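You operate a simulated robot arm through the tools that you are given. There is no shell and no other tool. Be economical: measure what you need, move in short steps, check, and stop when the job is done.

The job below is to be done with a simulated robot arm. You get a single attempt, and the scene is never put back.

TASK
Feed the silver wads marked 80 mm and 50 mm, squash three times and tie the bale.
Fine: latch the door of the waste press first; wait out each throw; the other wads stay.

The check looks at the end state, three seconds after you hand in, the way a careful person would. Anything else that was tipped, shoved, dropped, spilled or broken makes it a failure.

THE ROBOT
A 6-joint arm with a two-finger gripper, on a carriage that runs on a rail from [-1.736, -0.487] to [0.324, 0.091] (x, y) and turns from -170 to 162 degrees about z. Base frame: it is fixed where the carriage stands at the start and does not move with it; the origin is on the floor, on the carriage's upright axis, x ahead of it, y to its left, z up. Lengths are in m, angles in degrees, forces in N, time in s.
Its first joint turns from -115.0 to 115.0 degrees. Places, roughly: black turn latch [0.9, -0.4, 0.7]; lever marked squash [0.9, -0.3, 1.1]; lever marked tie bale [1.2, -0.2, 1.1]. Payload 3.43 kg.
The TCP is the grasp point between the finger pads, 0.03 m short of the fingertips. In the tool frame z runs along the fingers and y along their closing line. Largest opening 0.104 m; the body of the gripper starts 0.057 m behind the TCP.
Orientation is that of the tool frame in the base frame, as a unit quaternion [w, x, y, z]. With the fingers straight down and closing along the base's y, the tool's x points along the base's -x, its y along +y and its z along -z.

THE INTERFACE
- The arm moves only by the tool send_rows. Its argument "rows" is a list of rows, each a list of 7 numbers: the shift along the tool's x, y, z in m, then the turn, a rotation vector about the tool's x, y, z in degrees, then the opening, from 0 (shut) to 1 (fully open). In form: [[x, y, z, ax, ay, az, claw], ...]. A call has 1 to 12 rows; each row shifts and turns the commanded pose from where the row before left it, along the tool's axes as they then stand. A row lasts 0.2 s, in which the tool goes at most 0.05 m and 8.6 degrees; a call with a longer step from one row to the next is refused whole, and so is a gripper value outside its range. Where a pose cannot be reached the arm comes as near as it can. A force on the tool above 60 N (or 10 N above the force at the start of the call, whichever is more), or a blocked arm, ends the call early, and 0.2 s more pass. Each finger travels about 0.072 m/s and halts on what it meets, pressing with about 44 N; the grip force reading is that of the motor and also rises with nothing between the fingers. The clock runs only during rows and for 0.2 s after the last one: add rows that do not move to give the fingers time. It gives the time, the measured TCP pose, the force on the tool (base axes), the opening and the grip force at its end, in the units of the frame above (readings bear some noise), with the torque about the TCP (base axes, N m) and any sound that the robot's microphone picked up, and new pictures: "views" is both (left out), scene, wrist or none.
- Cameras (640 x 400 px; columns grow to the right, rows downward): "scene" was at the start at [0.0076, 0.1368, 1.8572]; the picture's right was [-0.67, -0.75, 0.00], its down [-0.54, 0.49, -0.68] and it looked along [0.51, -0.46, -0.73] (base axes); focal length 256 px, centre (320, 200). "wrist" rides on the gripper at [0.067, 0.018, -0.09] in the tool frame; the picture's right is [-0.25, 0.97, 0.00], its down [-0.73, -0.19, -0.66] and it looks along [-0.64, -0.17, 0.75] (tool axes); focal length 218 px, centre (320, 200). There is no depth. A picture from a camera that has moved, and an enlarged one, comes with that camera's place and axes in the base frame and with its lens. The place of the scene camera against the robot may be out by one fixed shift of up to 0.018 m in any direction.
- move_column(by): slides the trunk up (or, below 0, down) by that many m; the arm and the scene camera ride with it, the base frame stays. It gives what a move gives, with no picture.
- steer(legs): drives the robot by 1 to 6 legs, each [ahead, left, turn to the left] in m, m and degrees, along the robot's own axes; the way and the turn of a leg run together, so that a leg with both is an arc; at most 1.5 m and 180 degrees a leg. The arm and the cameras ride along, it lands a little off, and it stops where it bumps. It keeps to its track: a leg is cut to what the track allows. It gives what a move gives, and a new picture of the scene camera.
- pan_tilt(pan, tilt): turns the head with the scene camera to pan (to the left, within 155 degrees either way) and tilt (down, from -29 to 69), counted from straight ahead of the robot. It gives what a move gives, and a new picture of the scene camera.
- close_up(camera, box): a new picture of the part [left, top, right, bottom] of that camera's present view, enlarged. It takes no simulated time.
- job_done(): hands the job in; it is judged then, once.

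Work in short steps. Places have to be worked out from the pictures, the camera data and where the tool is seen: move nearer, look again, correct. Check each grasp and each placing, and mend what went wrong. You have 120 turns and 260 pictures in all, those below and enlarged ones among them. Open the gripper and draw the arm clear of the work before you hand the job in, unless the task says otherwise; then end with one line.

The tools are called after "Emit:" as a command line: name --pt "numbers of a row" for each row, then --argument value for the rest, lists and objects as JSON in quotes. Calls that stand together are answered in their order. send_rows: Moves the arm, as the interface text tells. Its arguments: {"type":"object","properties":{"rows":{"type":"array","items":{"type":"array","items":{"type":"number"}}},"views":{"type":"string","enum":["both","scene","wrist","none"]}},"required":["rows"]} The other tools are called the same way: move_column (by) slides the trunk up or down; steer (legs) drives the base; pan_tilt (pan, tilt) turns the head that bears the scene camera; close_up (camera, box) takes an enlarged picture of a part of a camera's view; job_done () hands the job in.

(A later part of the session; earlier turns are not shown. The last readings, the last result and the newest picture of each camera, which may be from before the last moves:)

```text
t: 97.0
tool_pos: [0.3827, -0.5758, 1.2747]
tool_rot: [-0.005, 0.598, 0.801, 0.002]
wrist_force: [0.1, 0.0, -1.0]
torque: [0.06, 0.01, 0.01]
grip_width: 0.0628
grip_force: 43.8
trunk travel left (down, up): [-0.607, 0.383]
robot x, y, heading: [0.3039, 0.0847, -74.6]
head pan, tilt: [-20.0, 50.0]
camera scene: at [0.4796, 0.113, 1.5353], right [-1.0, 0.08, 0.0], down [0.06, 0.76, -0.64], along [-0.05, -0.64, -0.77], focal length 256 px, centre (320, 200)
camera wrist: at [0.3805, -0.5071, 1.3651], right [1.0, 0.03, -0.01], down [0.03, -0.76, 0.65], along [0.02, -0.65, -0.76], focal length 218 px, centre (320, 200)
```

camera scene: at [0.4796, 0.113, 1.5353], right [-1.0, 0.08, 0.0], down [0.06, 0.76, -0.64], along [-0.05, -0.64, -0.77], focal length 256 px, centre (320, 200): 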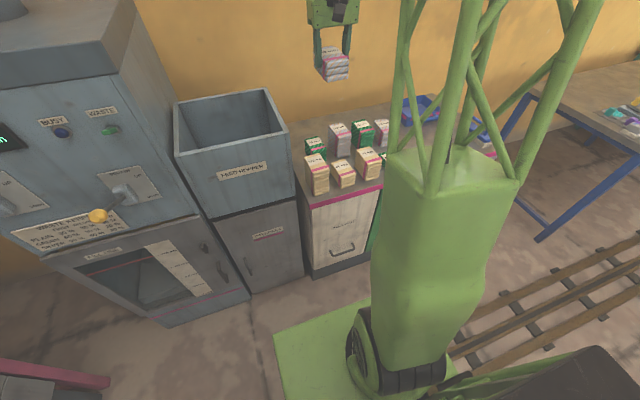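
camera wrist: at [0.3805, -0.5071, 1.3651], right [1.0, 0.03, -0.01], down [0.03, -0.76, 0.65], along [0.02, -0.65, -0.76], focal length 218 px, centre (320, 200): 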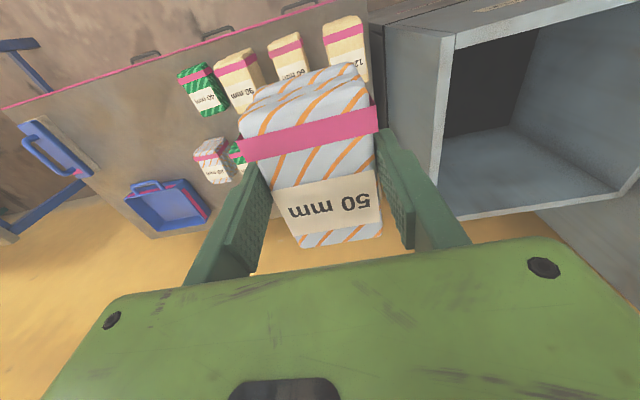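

The hopper mouth spans about 0.36–0.66 m along the rail direction and 0.64–0.85 m deep. I carry the wad over its middle.

Emit:
send_rows --pt "-0.013 0.0424 0 0 0 0 0.3" --pt "-0.013 0.0424 0 0 0 0 0.3" --pt "-0.013 0.0424 0 0 0 0 0.3" --pt "-0.013 0.0424 0 0 0 0 0.3" --pt "-0.013 0.0424 0 0 0 0 0.3" --pt "-0.013 0.0424 0 0 0 0 0.3" --pt "-0.012 0.0424 0 0 0 0 0.3"

```text
t: 98.6
tool_pos: [0.6948, -0.5777, 1.2714]
tool_rot: [-0.006, 0.597, 0.802, 0.0]
wrist_force: [0.3, -0.4, -1.7]
torque: [0.05, -0.03, 0.04]
grip_width: 0.063
grip_force: 44.0
trunk travel left (down, up): [-0.607, 0.383]
robot x, y, heading: [0.3055, 0.0873, -74.6]
head pan, tilt: [-20.0, 50.0]
camera scene: at [0.4797, 0.1133, 1.5353], right [-1.0, 0.08, 0.0], down [0.06, 0.76, -0.64], along [-0.05, -0.64, -0.77], focal length 256 px, centre (320, 200)
camera wrist: at [0.6932, -0.5092, 1.3609], right [1.0, 0.03, -0.01], down [0.03, -0.76, 0.65], along [0.02, -0.65, -0.76], focal length 218 px, centre (320, 200)
```

scene: 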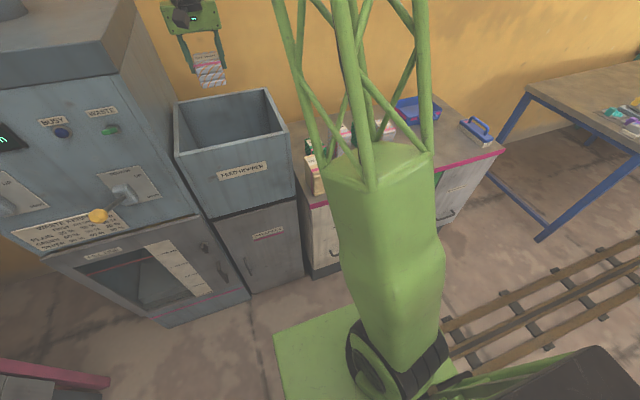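
wrist: 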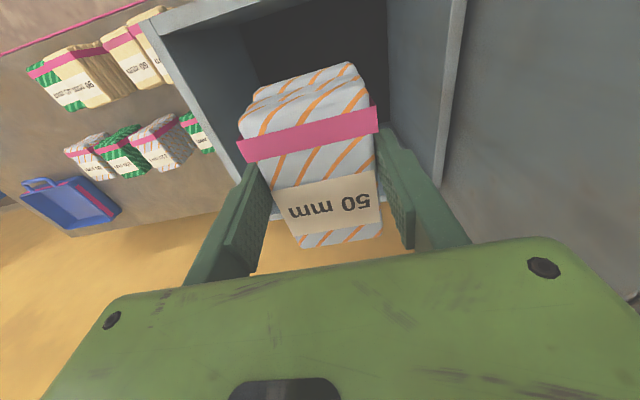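

Over the middle of the hopper. I lower the wad into the mouth and release it.

Emit:
send_rows --pt "0 0 0.045 0 0 0 0.3" --pt "0 0 0.045 0 0 0 0.3" --pt "0 0 0.045 0 0 0 0.3" --pt "0 0 0.045 0 0 0 0.3" --pt "0 0 0 0 0 0 0.3" --pt "0 0 0 0 0 0 0.9" --pt "0 0 0 0 0 0 0.9" --pt "0 0 0 0 0 0 0.9"

```text
t: 100.4
tool_pos: [0.6918, -0.5774, 1.0895]
tool_rot: [-0.006, 0.598, 0.802, 0.001]
wrist_force: [-0.1, -0.3, 0.4]
torque: [0.01, 0.01, 0.0]
grip_width: 0.0935
grip_force: 0.1
trunk travel left (down, up): [-0.607, 0.383]
robot x, y, heading: [0.3092, 0.0878, -74.8]
head pan, tilt: [-20.0, 50.0]
camera scene: at [0.4798, 0.1131, 1.5353], right [-1.0, 0.08, 0.0], down [0.06, 0.76, -0.64], along [-0.05, -0.64, -0.77], focal length 256 px, centre (320, 200)
camera wrist: at [0.6902, -0.5083, 1.1792], right [1.0, 0.03, -0.01], down [0.03, -0.76, 0.65], along [0.02, -0.65, -0.76], focal length 218 px, centre (320, 200)
```

scene: 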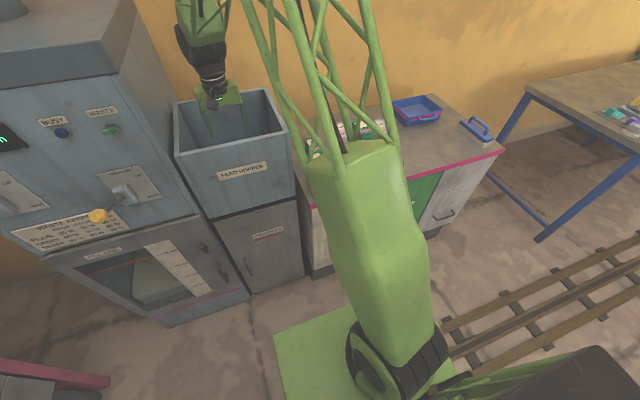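
wrist: 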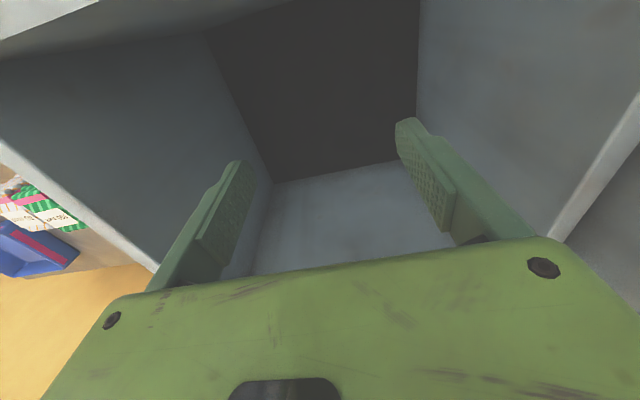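

The wad dropped through. I lift out and swing back for the 80 mm wad.

Emit:
send_rows --pt "0 0 -0.045 0 0 0 0.9" --pt "0 0 -0.045 0 0 0 0.9" --pt "0 0 -0.045 0 0 0 0.9" --pt "0 0 -0.045 0 0 0 0.9" --pt "0 -0.045 0 0 0 0 1" --pt "0 -0.045 0 0 0 0 1" --pt "0 -0.045 0 0 0 0 1" --pt "0 -0.045 0 0 0 0 1" --pt "0 -0.045 0 0 0 0 1" --pt "0 -0.045 0 0 0 0 1" --views "scene"

Emit:
close_up --camera "scene" --box '[0, 100, 260, 330]'

Emit:
steer --legs '[[0, -0.365, 0]]'

Emit:
send_rows --pt "-0.02 0 0.045 0 0 0 1" --pt "0 0 0.045 0 0 0 1" --pt "0 0 0.045 0 0 0 1" --pt "0 0 0.03 0 0 0 1" --views "wrist"

```text
t: 102.6
tool_pos: [0.4358, -0.6555, 1.2754]
tool_rot: [-0.006, 0.599, 0.801, 0.001]
wrist_force: [-0.8, 0.3, -0.1]
torque: [-0.02, 0.0, 0.0]
grip_width: 0.1042
grip_force: 0.1
trunk travel left (down, up): [-0.607, 0.383]
robot x, y, heading: [0.3057, 0.0859, -74.7]
head pan, tilt: [-20.0, 50.0]
camera scene: at [0.4799, 0.1132, 1.5352], right [-1.0, 0.08, 0.0], down [0.06, 0.76, -0.64], along [-0.05, -0.64, -0.77], focal length 256 px, centre (320, 200)
```

scene: 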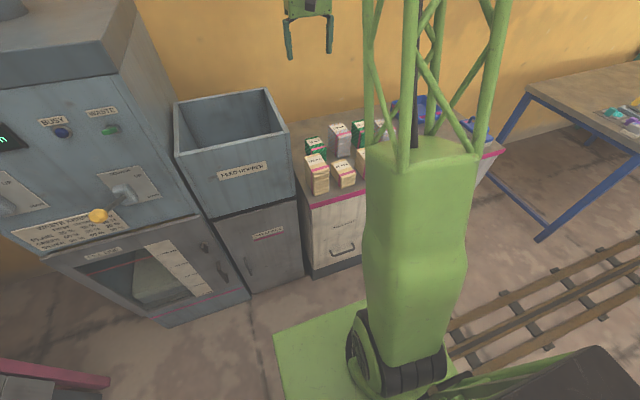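

```text
1.74 times, centred on (130, 215) of scene
camera zoom: at [0.4799, 0.1132, 1.5352], right [-1.0, 0.08, 0.0], down [0.06, 0.76, -0.64], along [-0.05, -0.64, -0.77], focal length 446 px, centre (650, 174)
```

zoom: 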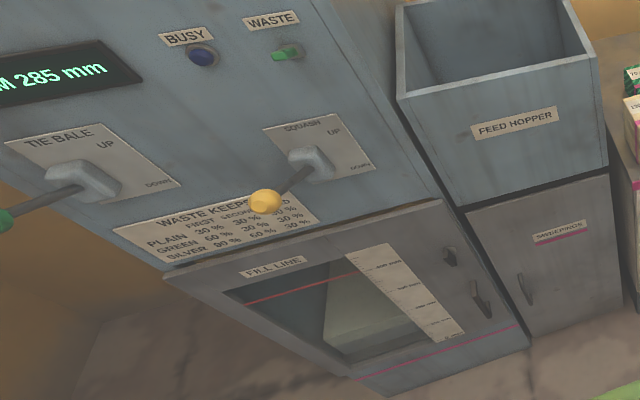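

```text
t: 105.0
tool_pos: [0.0826, -0.7537, 1.2752]
tool_rot: [-0.005, 0.598, 0.801, 0.001]
wrist_force: [0.0, 0.0, 0.4]
torque: [-0.02, -0.01, -0.01]
grip_width: 0.1041
grip_force: 0.0
trunk travel left (down, up): [-0.607, 0.383]
robot x, y, heading: [-0.0466, -0.0105, -75.0]
head pan, tilt: [-20.0, 50.0]
camera scene: at [0.1265, 0.0139, 1.5353], right [-1.0, 0.09, 0.0], down [0.07, 0.76, -0.64], along [-0.05, -0.64, -0.77], focal length 256 px, centre (320, 200)
```

scene: 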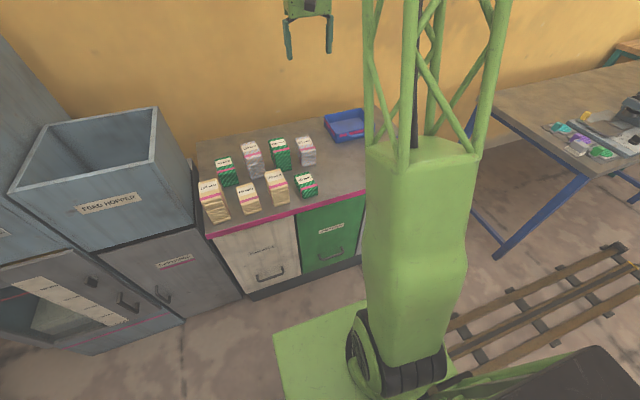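

```text
t: 106.0
tool_pos: [0.0859, -0.7728, 1.1101]
tool_rot: [-0.006, 0.598, 0.801, 0.001]
wrist_force: [0.3, 0.7, 0.9]
torque: [0.0, 0.0, 0.02]
grip_width: 0.1042
grip_force: 0.0
trunk travel left (down, up): [-0.607, 0.383]
robot x, y, heading: [-0.0475, -0.0149, -74.6]
head pan, tilt: [-20.0, 50.0]
camera wrist: at [0.084, -0.7037, 1.1997], right [1.0, 0.03, -0.01], down [0.03, -0.76, 0.65], along [0.01, -0.65, -0.76], focal length 218 px, centre (320, 200)
```

wrist: 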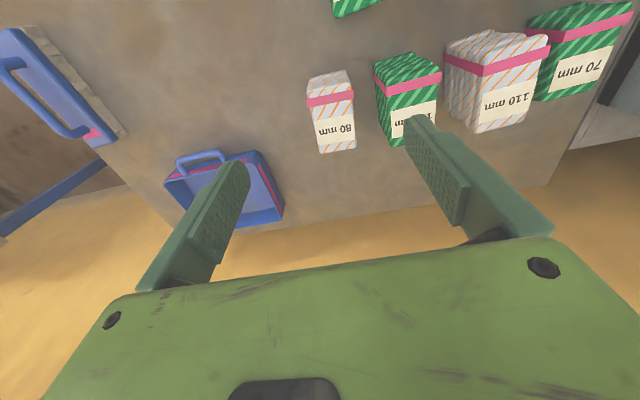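

The display shows 285 mm: the 50 mm wad is in. I measure the 80 mm wad in an enlarged view.

Emit:
close_up --camera "wrist" --box '[280, 50, 440, 165]'

```text
3.48 times, centred on (360, 108) of wrist
camera zoom: at [0.084, -0.7037, 1.1997], right [1.0, 0.03, -0.01], down [0.03, -0.76, 0.65], along [0.01, -0.65, -0.76], focal length 759 px, centre (181, 522)
```

zoom: 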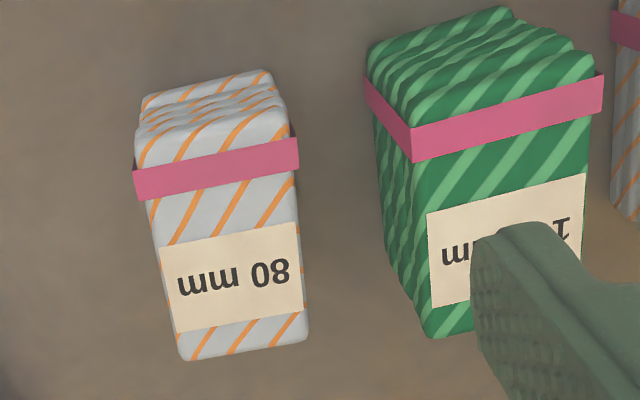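

The 80 mm wad is centred near [0.104,-0.8225], top about 0.89. I align over it and lower with the opening at 0.88 to stay clear of the 100 mm neighbour.

Emit:
send_rows --pt "-0.03 0.004 0 0 0 0 0.87" --pt "-0.023 0 0 0 0 0 0.87" --pt "0 0 0.045 0 0 0 0.87" --pt "0 0 0.045 0 0 0 0.87" --pt "0 0 0.045 0 0 0 0.87" --pt "0 0 0.02 0 0 0 0.87" --views "both"

Emit:
close_up --camera "scene" --box '[240, 100, 360, 200]'

```text
t: 107.4
tool_pos: [0.1044, -0.8222, 0.9534]
tool_rot: [-0.006, 0.598, 0.801, 0.002]
wrist_force: [0.3, 0.0, 0.1]
torque: [0.0, 0.01, 0.0]
grip_width: 0.0905
grip_force: 0.1
trunk travel left (down, up): [-0.607, 0.383]
robot x, y, heading: [-0.0462, -0.0127, -75.1]
head pan, tilt: [-20.0, 50.0]
camera scene: at [0.1265, 0.0137, 1.5353], right [-1.0, 0.09, 0.0], down [0.07, 0.76, -0.64], along [-0.05, -0.64, -0.77], focal length 256 px, centre (320, 200)
camera wrist: at [0.1021, -0.7523, 1.0436], right [1.0, 0.03, -0.01], down [0.03, -0.76, 0.65], along [0.01, -0.65, -0.76], focal length 218 px, centre (320, 200)
```

scene: 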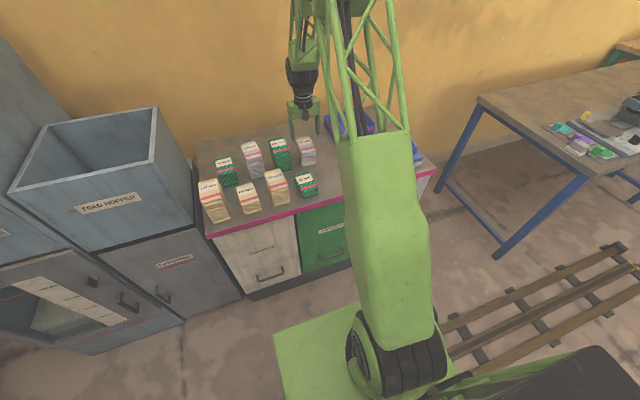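
wrist: 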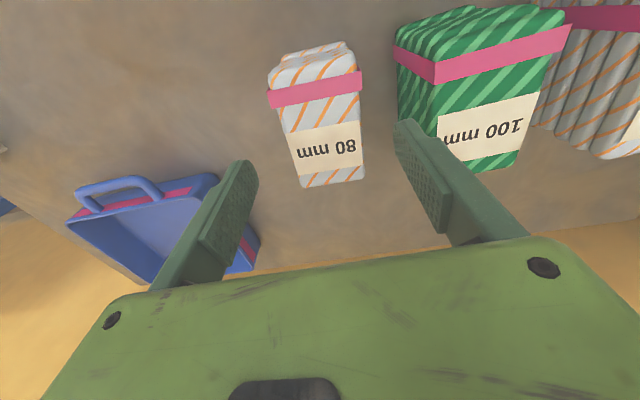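

```text
4.00 times, centred on (300, 150) of scene
camera zoom: at [0.1265, 0.0137, 1.5353], right [-1.0, 0.09, 0.0], down [0.07, 0.76, -0.64], along [-0.05, -0.64, -0.77], focal length 1026 px, centre (400, 400)
```

zoom: 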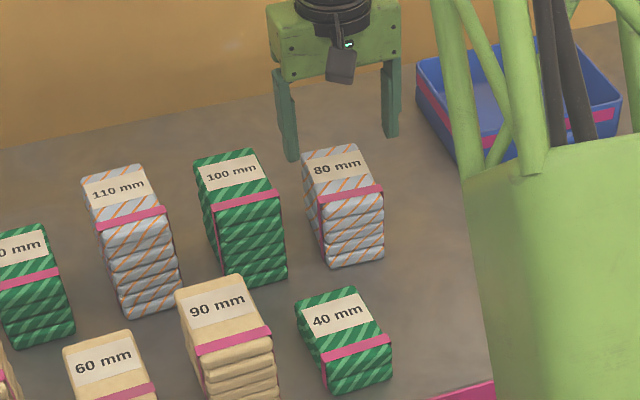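

Aligned; I lower the rest and grip.

Emit:
send_rows --pt "0 0 0.045 0 0 0 0.87" --pt "0 0 0.045 0 0 0 0.87" --pt "0 0 0 0 0 0 0.3" --pt "0 0 0 0 0 0 0.3" --pt "0 0 0 0 0 0 0.3" --pt "0 0 0 0 0 0 0.3" --views "wrist"

```text
t: 108.8
tool_pos: [0.1007, -0.821, 0.8651]
tool_rot: [-0.006, 0.598, 0.801, 0.001]
wrist_force: [-0.2, -0.2, -0.3]
torque: [0.04, -0.01, 0.01]
grip_width: 0.063
grip_force: 44.1
trunk travel left (down, up): [-0.607, 0.383]
robot x, y, heading: [-0.0479, -0.0114, -75.0]
head pan, tilt: [-20.0, 50.0]
camera wrist: at [0.0989, -0.7519, 0.9548], right [1.0, 0.03, -0.01], down [0.03, -0.76, 0.65], along [0.01, -0.65, -0.76], focal length 218 px, centre (320, 200)
```

wrist: 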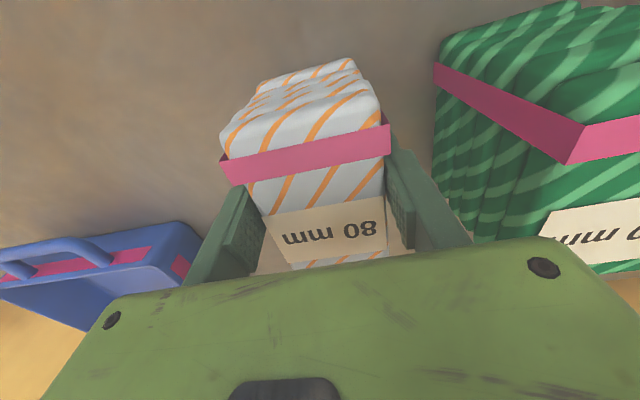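

Emit:
send_rows --pt "0 0 -0.03 0 0 0 0.3" --pt "0 0 -0.045 0 0 0 0.3" --pt "0 0 -0.045 0 0 0 0.3" --pt "0 0 -0.045 0 0 0 0.3" --pt "0 0 -0.045 0 0 0 0.3" --pt "0 0 -0.045 0 0 0 0.3" --pt "0 0 -0.045 0 0 0 0.3" --pt "0 0 -0.045 0 0 0 0.3" --pt "0 0 -0.045 0 0 0 0.3" --pt "0.03 0 -0.03 0 0 0 0.3" --pt "0.04 0 0 0 0 0 0.3" --views "wrist"

Emit:
steer --legs '[[0, 0.365, 0]]'

```text
t: 111.2
tool_pos: [0.0857, -0.757, 1.2869]
tool_rot: [-0.006, 0.598, 0.801, 0.001]
wrist_force: [-0.2, -0.7, -0.6]
torque: [0.03, 0.01, 0.01]
grip_width: 0.0631
grip_force: 44.3
trunk travel left (down, up): [-0.607, 0.383]
robot x, y, heading: [-0.0506, -0.0121, -75.0]
head pan, tilt: [-20.0, 50.0]
camera wrist: at [0.0845, -0.6879, 1.3762], right [1.0, 0.03, -0.01], down [0.03, -0.76, 0.65], along [0.01, -0.65, -0.76], focal length 218 px, centre (320, 200)
```

wrist: 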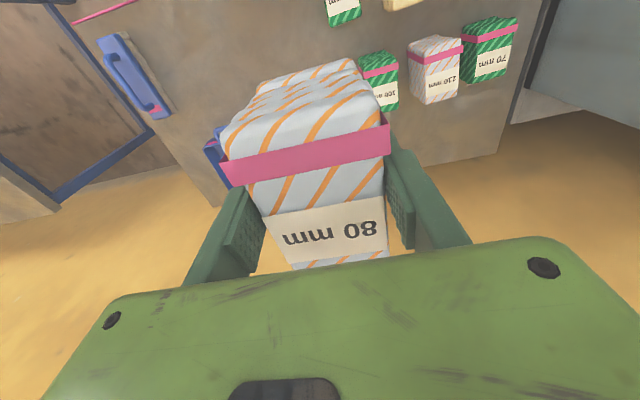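

```text
t: 113.6
tool_pos: [0.4364, -0.6596, 1.286]
tool_rot: [-0.006, 0.597, 0.802, 0.001]
wrist_force: [-0.6, -0.3, -1.4]
torque: [-0.01, 0.03, 0.0]
grip_width: 0.063
grip_force: 43.8
trunk travel left (down, up): [-0.607, 0.383]
robot x, y, heading: [0.2979, 0.0865, -74.5]
head pan, tilt: [-20.0, 50.0]
camera scene: at [0.4742, 0.112, 1.5353], right [-1.0, 0.08, 0.0], down [0.06, 0.76, -0.64], along [-0.05, -0.64, -0.77], focal length 256 px, centre (320, 200)
```

scene: 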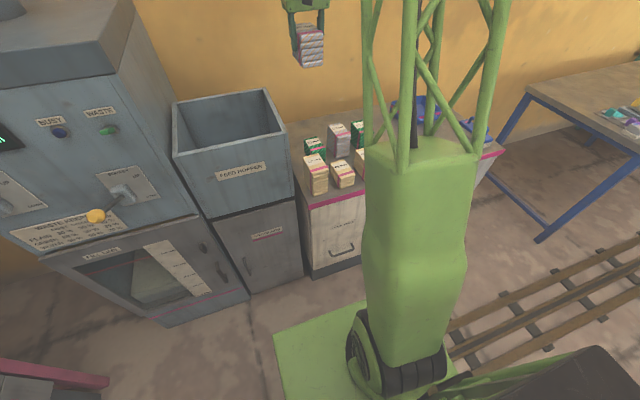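

Emit:
send_rows --pt "0.002 0.045 0 0 0 0 0.3" --pt "0.002 0.045 0 0 0 0 0.3" --pt "0.002 0.045 0 0 0 0 0.3" --pt "0.002 0.045 0 0 0 0 0.3" --pt "0 0.045 0 0 0 0 0.3" --pt "0 0.045 0 0 0 0 0.3" --pt "0 0 0.045 0 0 0 0.3"

```text
t: 115.2
tool_pos: [0.6929, -0.5737, 1.242]
tool_rot: [-0.006, 0.597, 0.802, 0.001]
wrist_force: [-0.5, 0.0, -0.6]
torque: [-0.01, -0.03, 0.01]
grip_width: 0.0632
grip_force: 44.4
trunk travel left (down, up): [-0.607, 0.383]
robot x, y, heading: [0.2999, 0.0864, -74.7]
head pan, tilt: [-20.0, 50.0]
camera scene: at [0.4743, 0.1126, 1.5353], right [-1.0, 0.08, 0.0], down [0.06, 0.76, -0.64], along [-0.05, -0.64, -0.77], focal length 256 px, centre (320, 200)
camera wrist: at [0.6899, -0.5051, 1.3319], right [1.0, 0.04, -0.01], down [0.03, -0.76, 0.65], along [0.02, -0.65, -0.76], focal length 218 px, centre (320, 200)
```

scene: 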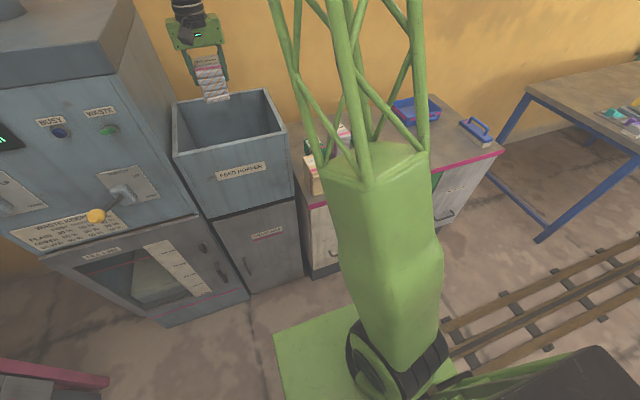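
wrist: 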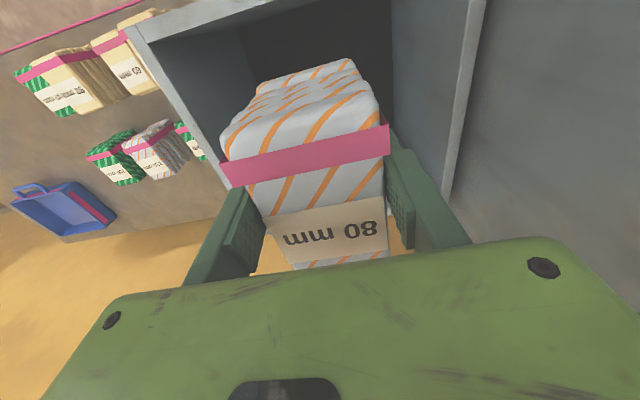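

Over the mouth, same as before. I lower and release.

Emit:
send_rows --pt "0 0 0.045 0 0 0 0.3" --pt "0 0 0.045 0 0 0 0.3" --pt "0 0 0.045 0 0 0 0.3" --pt "0 0 0 0 0 0 0.3" --pt "0 0 0 0 0 0 0.9" --pt "0 0 0 0 0 0 0.9" --pt "0 0 0 0 0 0 0.9" --pt "0 0 -0.045 0 0 0 0.9" --pt "0 0 -0.045 0 0 0 0.9" --pt "0 0 -0.045 0 0 0 0.9" --pt "0 0 -0.045 0 0 0 0.9" --pt "0 0 -0.02 0 0 0 0.9"

Emit:
close_up --camera "scene" --box '[0, 100, 260, 330]'

```text
t: 117.8
tool_pos: [0.6931, -0.5749, 1.3047]
tool_rot: [-0.006, 0.596, 0.803, 0.001]
wrist_force: [-0.8, 0.7, 0.3]
torque: [-0.01, 0.01, -0.03]
grip_width: 0.0936
grip_force: 0.1
trunk travel left (down, up): [-0.607, 0.383]
robot x, y, heading: [0.2994, 0.0844, -74.8]
head pan, tilt: [-20.0, 50.0]
camera scene: at [0.4741, 0.1122, 1.5353], right [-1.0, 0.08, 0.0], down [0.06, 0.76, -0.64], along [-0.05, -0.64, -0.77], focal length 256 px, centre (320, 200)
camera wrist: at [0.6907, -0.5064, 1.3957], right [1.0, 0.04, -0.01], down [0.03, -0.76, 0.65], along [0.02, -0.65, -0.76], focal length 218 px, centre (320, 200)
```

scene: 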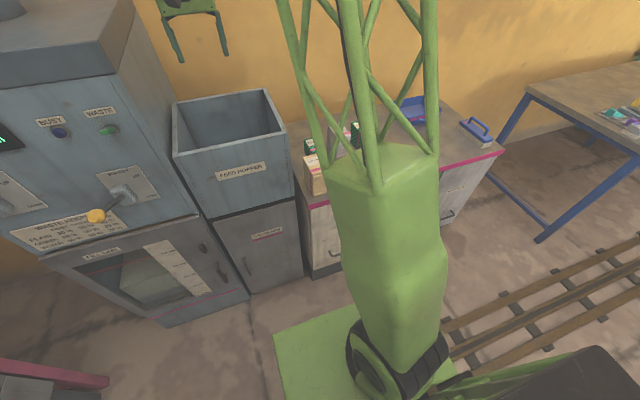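
wrist: 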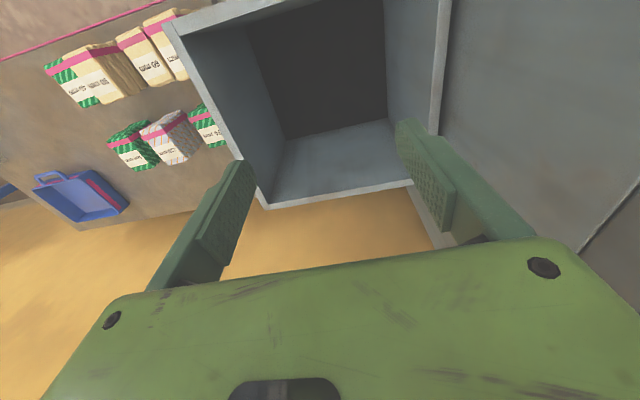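

```text
1.74 times, centred on (130, 215) of scene
camera zoom: at [0.4741, 0.1122, 1.5353], right [-1.0, 0.08, 0.0], down [0.06, 0.76, -0.64], along [-0.05, -0.64, -0.77], focal length 446 px, centre (650, 174)
```

zoom: 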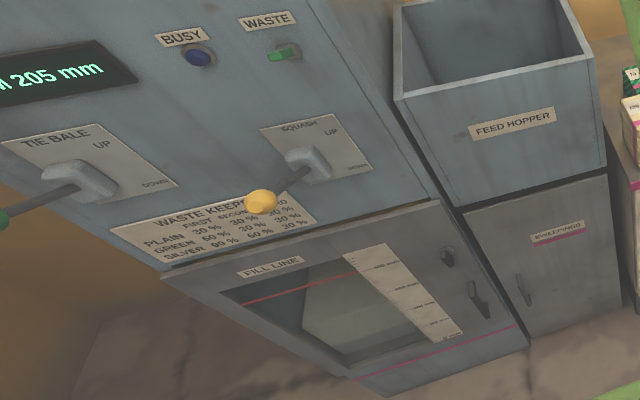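

Display reads 205 mm: both wads are in. Now the levers: I retract the arm, then turn the robot left so the arm works straight ahead, away from the mast.

Emit:
send_rows --pt "0.045 0 0 0 0 0 0.9" --pt "0.045 0 0 0 0 0 0.9" --pt "0.045 -0.01 0 0 0 0 0.9" --pt "0.045 -0.02 0 0 0 0 0.9" --pt "0.045 -0.02 0 0 0 0 0.9" --pt "0.045 -0.02 0 0 0 0 0.9" --pt "0.02 -0.03 0 0 0 0 0.9" --views "none"

Emit:
steer --legs '[[0, 0, 40]]'

Emit:
pan_tilt --pan 10 --tilt 30

```text
t: 119.4
tool_pos: [0.5128, -0.3235, 1.3097]
tool_rot: [-0.006, 0.597, 0.802, 0.001]
wrist_force: [-1.3, 0.7, 0.3]
torque: [-0.05, 0.03, 0.01]
grip_width: 0.0936
grip_force: 0.0
trunk travel left (down, up): [-0.607, 0.383]
robot x, y, heading: [0.3011, 0.0865, -74.6]
head pan, tilt: [-20.0, 50.0]
```

```text
t: 121.7
tool_pos: [0.727, -0.089, 1.31]
tool_rot: [-0.006, 0.283, 0.959, -0.002]
wrist_force: [-0.7, -1.2, 0.6]
torque: [-0.01, -0.05, -0.05]
grip_width: 0.0935
grip_force: 0.2
trunk travel left (down, up): [-0.607, 0.383]
robot x, y, heading: [0.3046, 0.0857, -34.4]
head pan, tilt: [-20.0, 50.0]
camera scene: at [0.4083, 0.2088, 1.5342], right [-0.86, -0.52, 0.0], down [-0.4, 0.66, -0.63], along [0.33, -0.54, -0.78], focal length 256 px, centre (320, 200)
```

scene: 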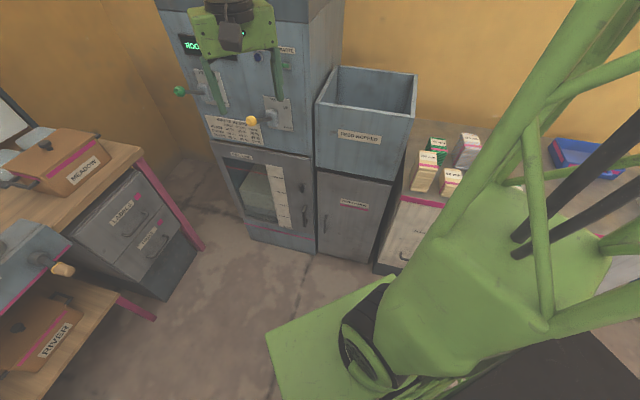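

```text
t: 122.6
tool_pos: [0.7272, -0.0893, 1.3106]
tool_rot: [-0.006, 0.283, 0.959, -0.001]
wrist_force: [1.5, 0.0, -0.6]
torque: [0.01, 0.01, -0.04]
grip_width: 0.094
grip_force: 0.2
trunk travel left (down, up): [-0.607, 0.383]
robot x, y, heading: [0.3023, 0.0847, -34.2]
head pan, tilt: [10.0, 30.0]
camera scene: at [0.4146, 0.1975, 1.5605], right [-0.86, -0.51, 0.0], down [-0.28, 0.46, -0.84], along [0.43, -0.72, -0.54], focal length 256 px, centre (320, 200)
```

scene: 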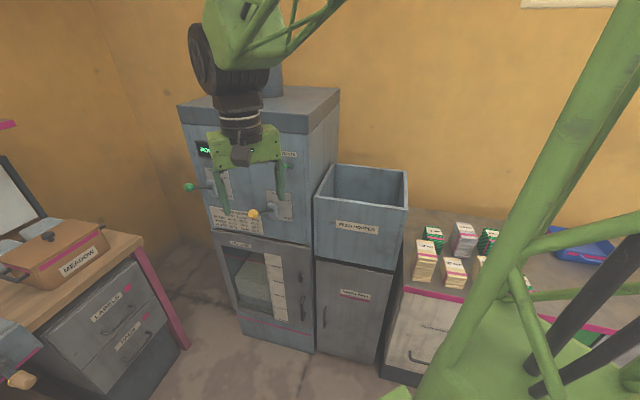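

I turn the tool back square to the press and bring it near above the squash knob for a closer look.

Emit:
send_rows --pt "0 0 0 0 0 8.2 0.8" --pt "0 0 0 0 0 8.2 0.8" --pt "0 0 0 0 0 8.2 0.8" --pt "0 0 0 0 0 8.2 0.8" --pt "0 0 0 0 0 8.2 0.8" --pt "-0.02 0.035 0 0 0 0 0.8" --pt "-0.02 0.035 0 0 0 0 0.8" --pt "-0.02 0.035 0 0 0 0 0.8" --pt "-0.02 0.028 0 0 0 0 0.8"

Emit:
close_up --camera "scene" --box '[170, 120, 310, 240]'

```text
t: 124.6
tool_pos: [0.8782, -0.1307, 1.3112]
tool_rot: [-0.005, 0.602, 0.799, -0.003]
wrist_force: [-0.7, 0.6, 0.9]
torque: [0.01, -0.03, 0.0]
grip_width: 0.0832
grip_force: 0.0
trunk travel left (down, up): [-0.607, 0.383]
robot x, y, heading: [0.2977, 0.0834, -34.4]
head pan, tilt: [10.0, 30.0]
camera scene: at [0.4511, 0.2371, 1.5647], right [-0.41, -0.91, 0.0], down [-0.46, 0.21, -0.87], along [0.79, -0.36, -0.5], focal length 256 px, centre (320, 200)
camera wrist: at [0.8763, -0.0616, 1.4], right [1.0, 0.02, -0.01], down [0.03, -0.75, 0.66], along [0.01, -0.66, -0.75], focal length 218 px, centre (320, 200)
```

scene: 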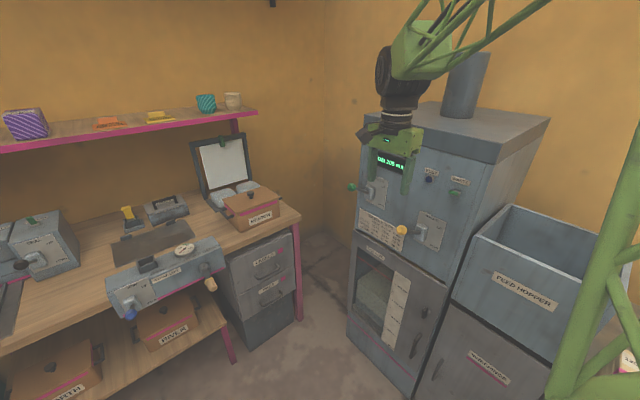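
wrist: 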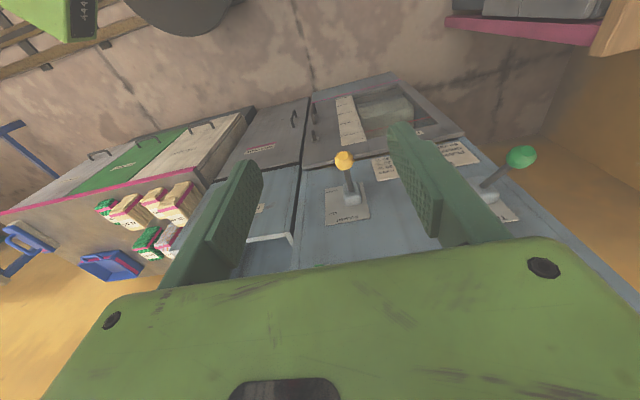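

```text
3.33 times, centred on (240, 180) of scene
camera zoom: at [0.4511, 0.2371, 1.5647], right [-0.41, -0.91, 0.0], down [-0.46, 0.21, -0.87], along [0.79, -0.36, -0.5], focal length 855 px, centre (587, 267)
```

zoom: 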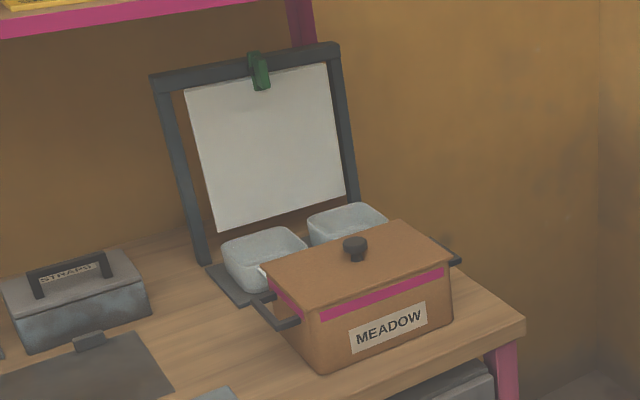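

The squash knob is at [0.9155,-0.2405,1.103] by two views. I go over it, lower around it and grip.

Emit:
send_rows --pt "-0.039 0.007 0 0 0 0 0.65" --pt "-0.039 0 0 0 0 0 0.65" --pt "-0.038 0 0 0 0 0 0.65" --pt "0 0 0.045 0 0 0 0.65" --pt "0 0 0.045 0 0 0 0.65" --pt "0 0 0.035 0 0 0 0.65"

Emit:
close_up --camera "wrist" --box '[230, 60, 430, 260]'

```text
t: 126.0
tool_pos: [0.9157, -0.2403, 1.1827]
tool_rot: [-0.005, 0.602, 0.799, -0.003]
wrist_force: [0.0, -0.6, 0.5]
torque: [-0.02, 0.0, -0.02]
grip_width: 0.0677
grip_force: 0.0
trunk travel left (down, up): [-0.607, 0.383]
robot x, y, heading: [0.2981, 0.0874, -34.4]
head pan, tilt: [10.0, 30.0]
camera scene: at [0.4512, 0.237, 1.5648], right [-0.41, -0.91, 0.0], down [-0.46, 0.21, -0.87], along [0.79, -0.36, -0.5], focal length 256 px, centre (320, 200)
camera wrist: at [0.9141, -0.171, 1.2722], right [1.0, 0.02, -0.01], down [0.03, -0.75, 0.66], along [0.01, -0.66, -0.75], focal length 218 px, centre (320, 200)
```

scene: 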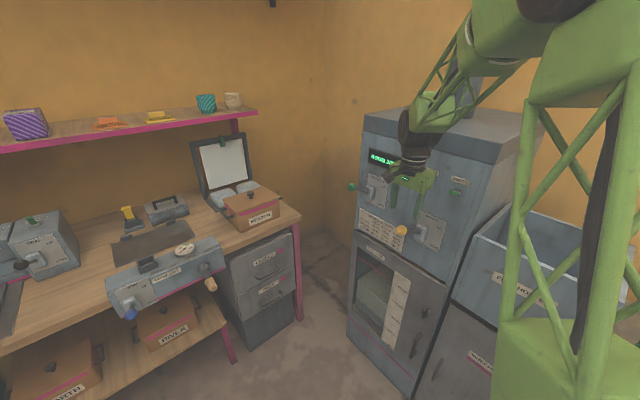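
wrist: 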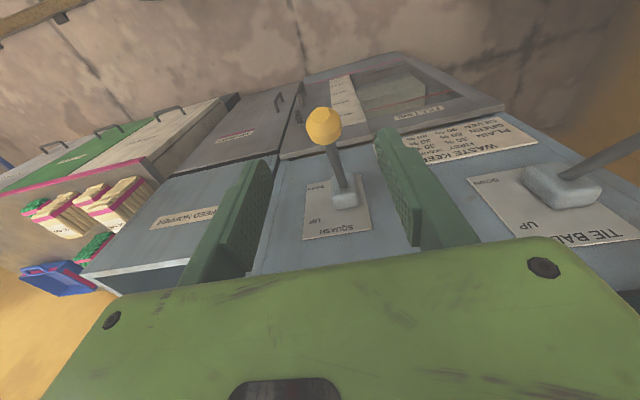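

```text
2.00 times, centred on (330, 160) of wrist
camera zoom: at [0.9141, -0.171, 1.2722], right [1.0, 0.02, -0.01], down [0.03, -0.75, 0.66], along [0.01, -0.66, -0.75], focal length 436 px, centre (300, 280)
```

zoom: 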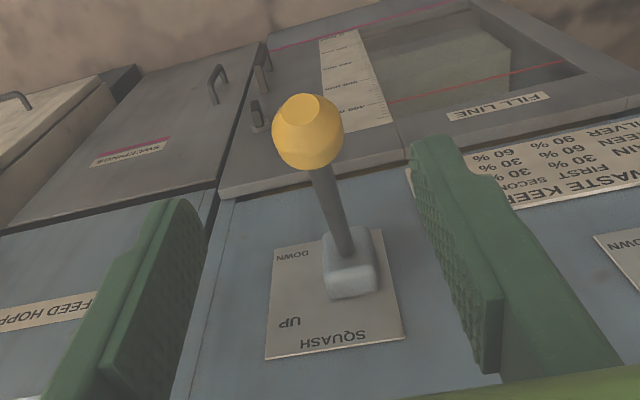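

Knob is exactly under the tool. Down 78 mm and grip.

Emit:
send_rows --pt "0 0 0.04 0 0 0 0.65" --pt "0 0 0.038 0 0 0 0.65" --pt "0 0 0 0 0 0 0" --pt "0 0 0 0 0 0 0" --pt "0 0 0 0 0 0 0" --views "wrist"

```text
t: 127.2
tool_pos: [0.9153, -0.2387, 1.105]
tool_rot: [-0.004, 0.601, 0.799, -0.005]
wrist_force: [3.8, 6.6, -1.0]
torque: [0.78, 0.01, 0.08]
grip_width: 0.0301
grip_force: 45.3
trunk travel left (down, up): [-0.607, 0.383]
robot x, y, heading: [0.2986, 0.0862, -34.3]
head pan, tilt: [10.0, 30.0]
camera wrist: at [0.9143, -0.1694, 1.1948], right [1.0, 0.02, -0.01], down [0.03, -0.75, 0.66], along [0.01, -0.66, -0.75], focal length 218 px, centre (320, 200)
```

wrist: 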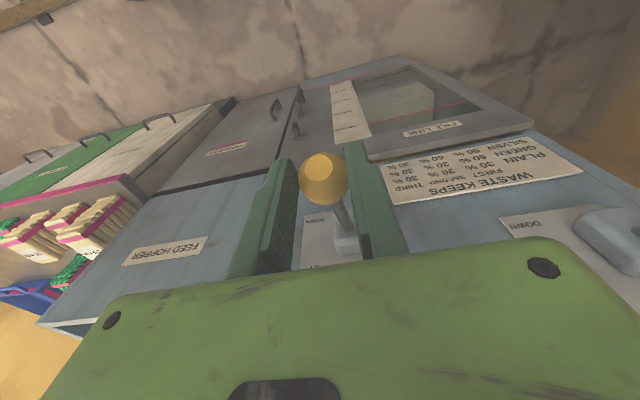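

Knob held (30 mm). I throw it down along its arc in small steps.

Emit:
send_rows --pt "0.005 0 0.016 0 0 0 0" --pt "0.003 0 0.016 0 0 0 0" --pt "0.001 0 0.016 0 0 0 0" --pt "-0.001 0 0.016 0 0 0 0" --pt "-0.003 0 0.016 0 0 0 0" --pt "-0.005 0 0.016 0 0 0 0"

Emit:
close_up --camera "scene" --box '[340, 140, 480, 260]'

```text
t: 128.6
tool_pos: [0.9149, -0.2371, 1.0078]
tool_rot: [-0.006, 0.601, 0.799, -0.004]
wrist_force: [28.6, 32.1, 2.8]
torque: [0.88, 0.11, -0.16]
grip_width: 0.0305
grip_force: 44.7
trunk travel left (down, up): [-0.607, 0.383]
robot x, y, heading: [0.2987, 0.0842, -34.1]
head pan, tilt: [10.0, 30.0]
camera scene: at [0.4528, 0.2389, 1.5643], right [-0.41, -0.91, 0.0], down [-0.46, 0.2, -0.87], along [0.79, -0.36, -0.5], focal length 256 px, centre (320, 200)
camera wrist: at [0.9137, -0.1677, 1.0968], right [1.0, 0.02, -0.01], down [0.03, -0.75, 0.66], along [0.01, -0.66, -0.75], focal length 218 px, centre (320, 200)
```

scene: 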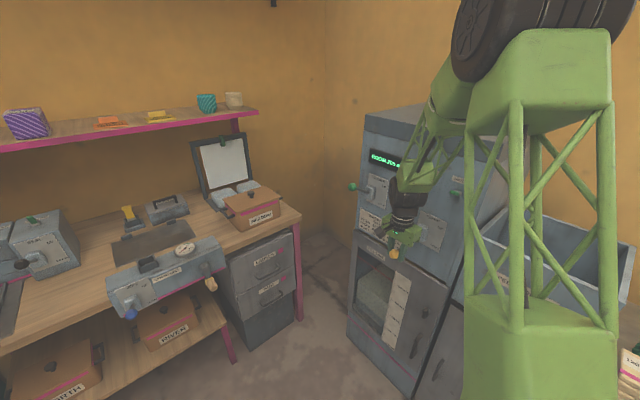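
wrist: 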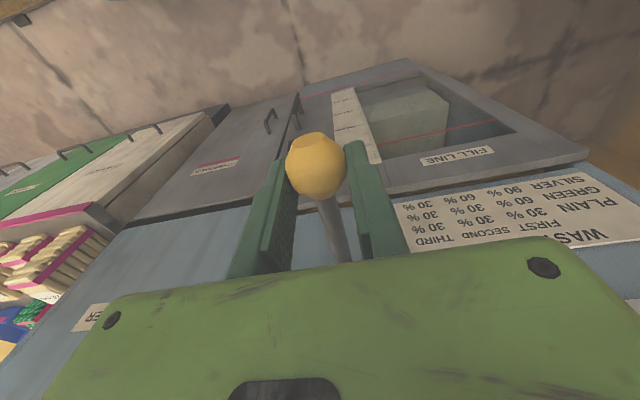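

```text
3.33 times, centred on (410, 200) of scene
camera zoom: at [0.4528, 0.2389, 1.5643], right [-0.41, -0.91, 0.0], down [-0.46, 0.2, -0.87], along [0.79, -0.36, -0.5], focal length 855 px, centre (20, 200)
```

zoom: 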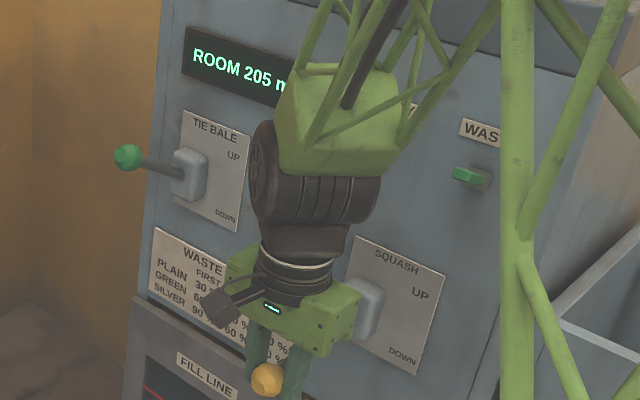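

The lever is down; the display still says 205. I go a little further down and wait a moment to see the reaction.

Emit:
send_rows --pt "-0.006 0 0.012 0 0 0 0" --pt "-0.006 0 0.012 0 0 0 0" --pt "0 0 0 0 0 0 0" --pt "0 0 0 0 0 0 0" --views "wrist"

Emit:
close_up --camera "scene" --box '[340, 140, 480, 260]'

```text
t: 129.4
tool_pos: [0.9203, -0.2543, 0.9862]
tool_rot: [0.002, 0.603, 0.797, -0.002]
wrist_force: [13.3, -5.2, 13.6]
torque: [0.09, -0.04, -0.4]
grip_width: 0.0123
grip_force: 44.9
trunk travel left (down, up): [-0.607, 0.383]
robot x, y, heading: [0.3009, 0.0812, -34.7]
head pan, tilt: [10.0, 30.0]
stopped in row 3: the force on the tool passed its limit at 68 N (the readings are from after the stop); the commanded pose is now the measured one
camera wrist: at [0.9177, -0.1846, 1.0751], right [1.0, 0.02, 0.0], down [0.02, -0.75, 0.66], along [0.01, -0.66, -0.75], focal length 218 px, centre (320, 200)
```

wrist: 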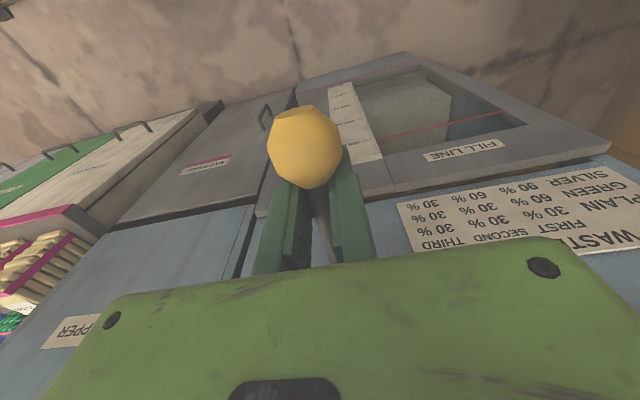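

```text
3.33 times, centred on (410, 200) of scene
camera zoom: at [0.4525, 0.2366, 1.5648], right [-0.41, -0.91, 0.0], down [-0.46, 0.21, -0.87], along [0.79, -0.36, -0.5], focal length 855 px, centre (20, 200)
```

zoom: 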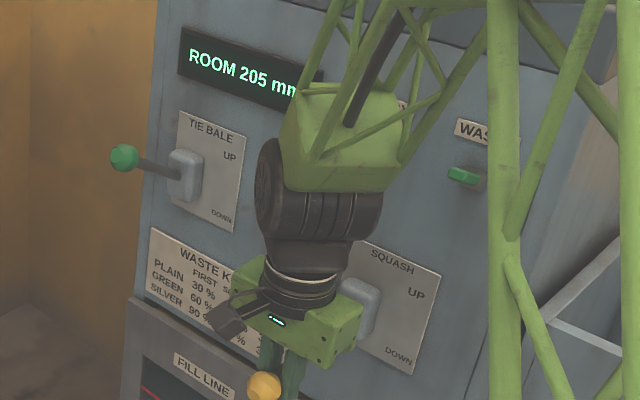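

The fingers slid onto the rod behind the knob. I open, lift clear, and look at the press state.

Emit:
send_rows --pt "0 0 0 0 0 0 0.6" --pt "0 0 0 0 0 0 0.6" --pt "0 0 -0.04 0 0 0 0.6" --pt "0.03 0 -0.04 0 0 0 0.6" --pt "0.045 0 -0.01 0 0 0 0.6" --pt "0.045 0 0 0 0 0 0.6"

Emit:
close_up --camera "scene" --box '[340, 140, 480, 260]'

```text
t: 130.8
tool_pos: [0.8852, -0.1383, 1.0732]
tool_rot: [0.0, 0.603, 0.798, -0.002]
wrist_force: [-0.7, -0.5, -0.9]
torque: [0.04, 0.01, 0.0]
grip_width: 0.0624
grip_force: 0.1
trunk travel left (down, up): [-0.607, 0.383]
robot x, y, heading: [0.2993, 0.0843, -34.4]
head pan, tilt: [10.0, 30.0]
camera scene: at [0.4522, 0.2359, 1.5649], right [-0.41, -0.91, 0.0], down [-0.45, 0.21, -0.87], along [0.79, -0.36, -0.5], focal length 256 px, centre (320, 200)
camera wrist: at [0.8834, -0.0681, 1.1625], right [1.0, 0.02, 0.0], down [0.02, -0.75, 0.66], along [0.01, -0.66, -0.75], focal length 218 px, centre (320, 200)
```

scene: 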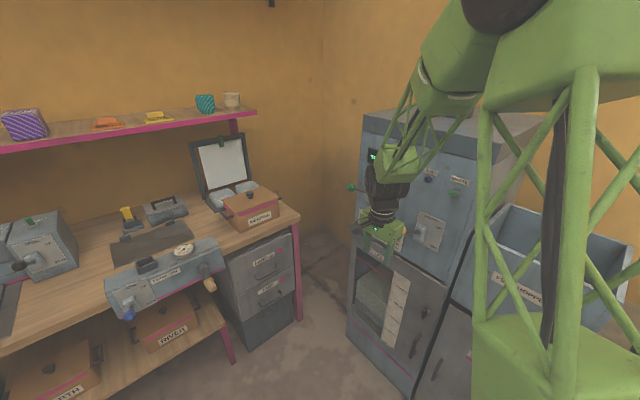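
wrist: 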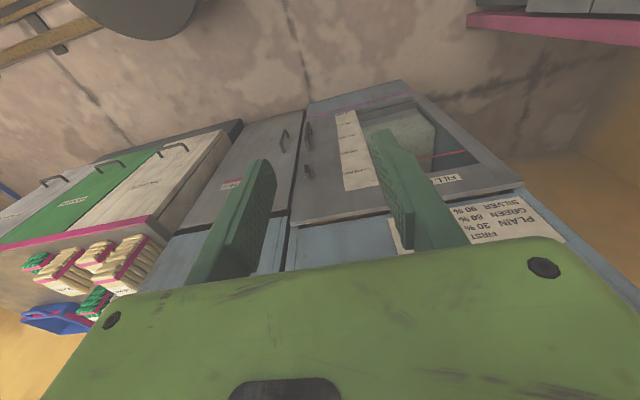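

```text
3.33 times, centred on (410, 200) of scene
camera zoom: at [0.4522, 0.2359, 1.5649], right [-0.41, -0.91, 0.0], down [-0.45, 0.21, -0.87], along [0.79, -0.36, -0.5], focal length 855 px, centre (20, 200)
```

zoom: 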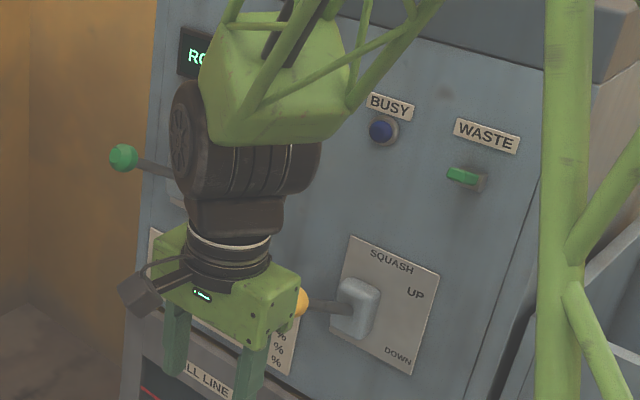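

The lever sprang back up. I move the arm aside to read the display.

Emit:
send_rows --pt "0 -0.03 -0.035 0 0 0 0.6" --pt "0 -0.03 -0.035 0 0 0 0.6" --pt "0 -0.03 -0.035 0 0 0 0.6" --pt "0 -0.03 -0.035 0 0 0 0.6" --pt "0 -0.03 -0.035 0 0 0 0.6" --views "wrist"

Emit:
close_up --camera "scene" --box '[340, 120, 500, 300]'

```text
t: 132.0
tool_pos: [0.7445, -0.1806, 1.2474]
tool_rot: [-0.005, 0.604, 0.797, -0.003]
wrist_force: [-0.1, 0.2, -0.1]
torque: [0.07, 0.07, -0.01]
grip_width: 0.0625
grip_force: 0.1
trunk travel left (down, up): [-0.607, 0.383]
robot x, y, heading: [0.2975, 0.0873, -34.5]
head pan, tilt: [10.0, 30.0]
camera wrist: at [0.7438, -0.1115, 1.3365], right [1.0, 0.02, -0.01], down [0.02, -0.76, 0.66], along [0.0, -0.66, -0.76], focal length 218 px, centre (320, 200)
```

wrist: 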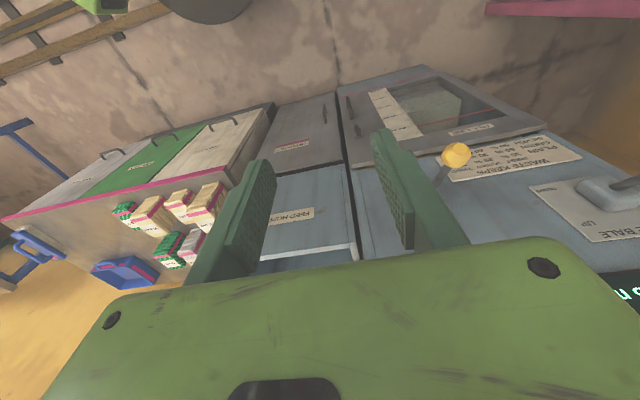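

```text
2.22 times, centred on (420, 210) of scene
camera zoom: at [0.4531, 0.2353, 1.5648], right [-0.42, -0.91, 0.0], down [-0.45, 0.21, -0.87], along [0.79, -0.36, -0.5], focal length 570 px, centre (98, 178)
```

zoom: 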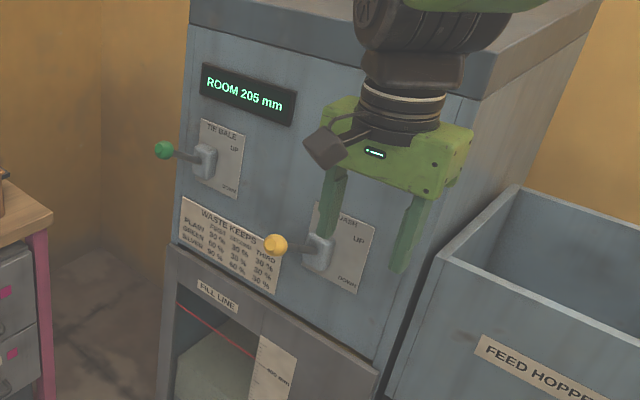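

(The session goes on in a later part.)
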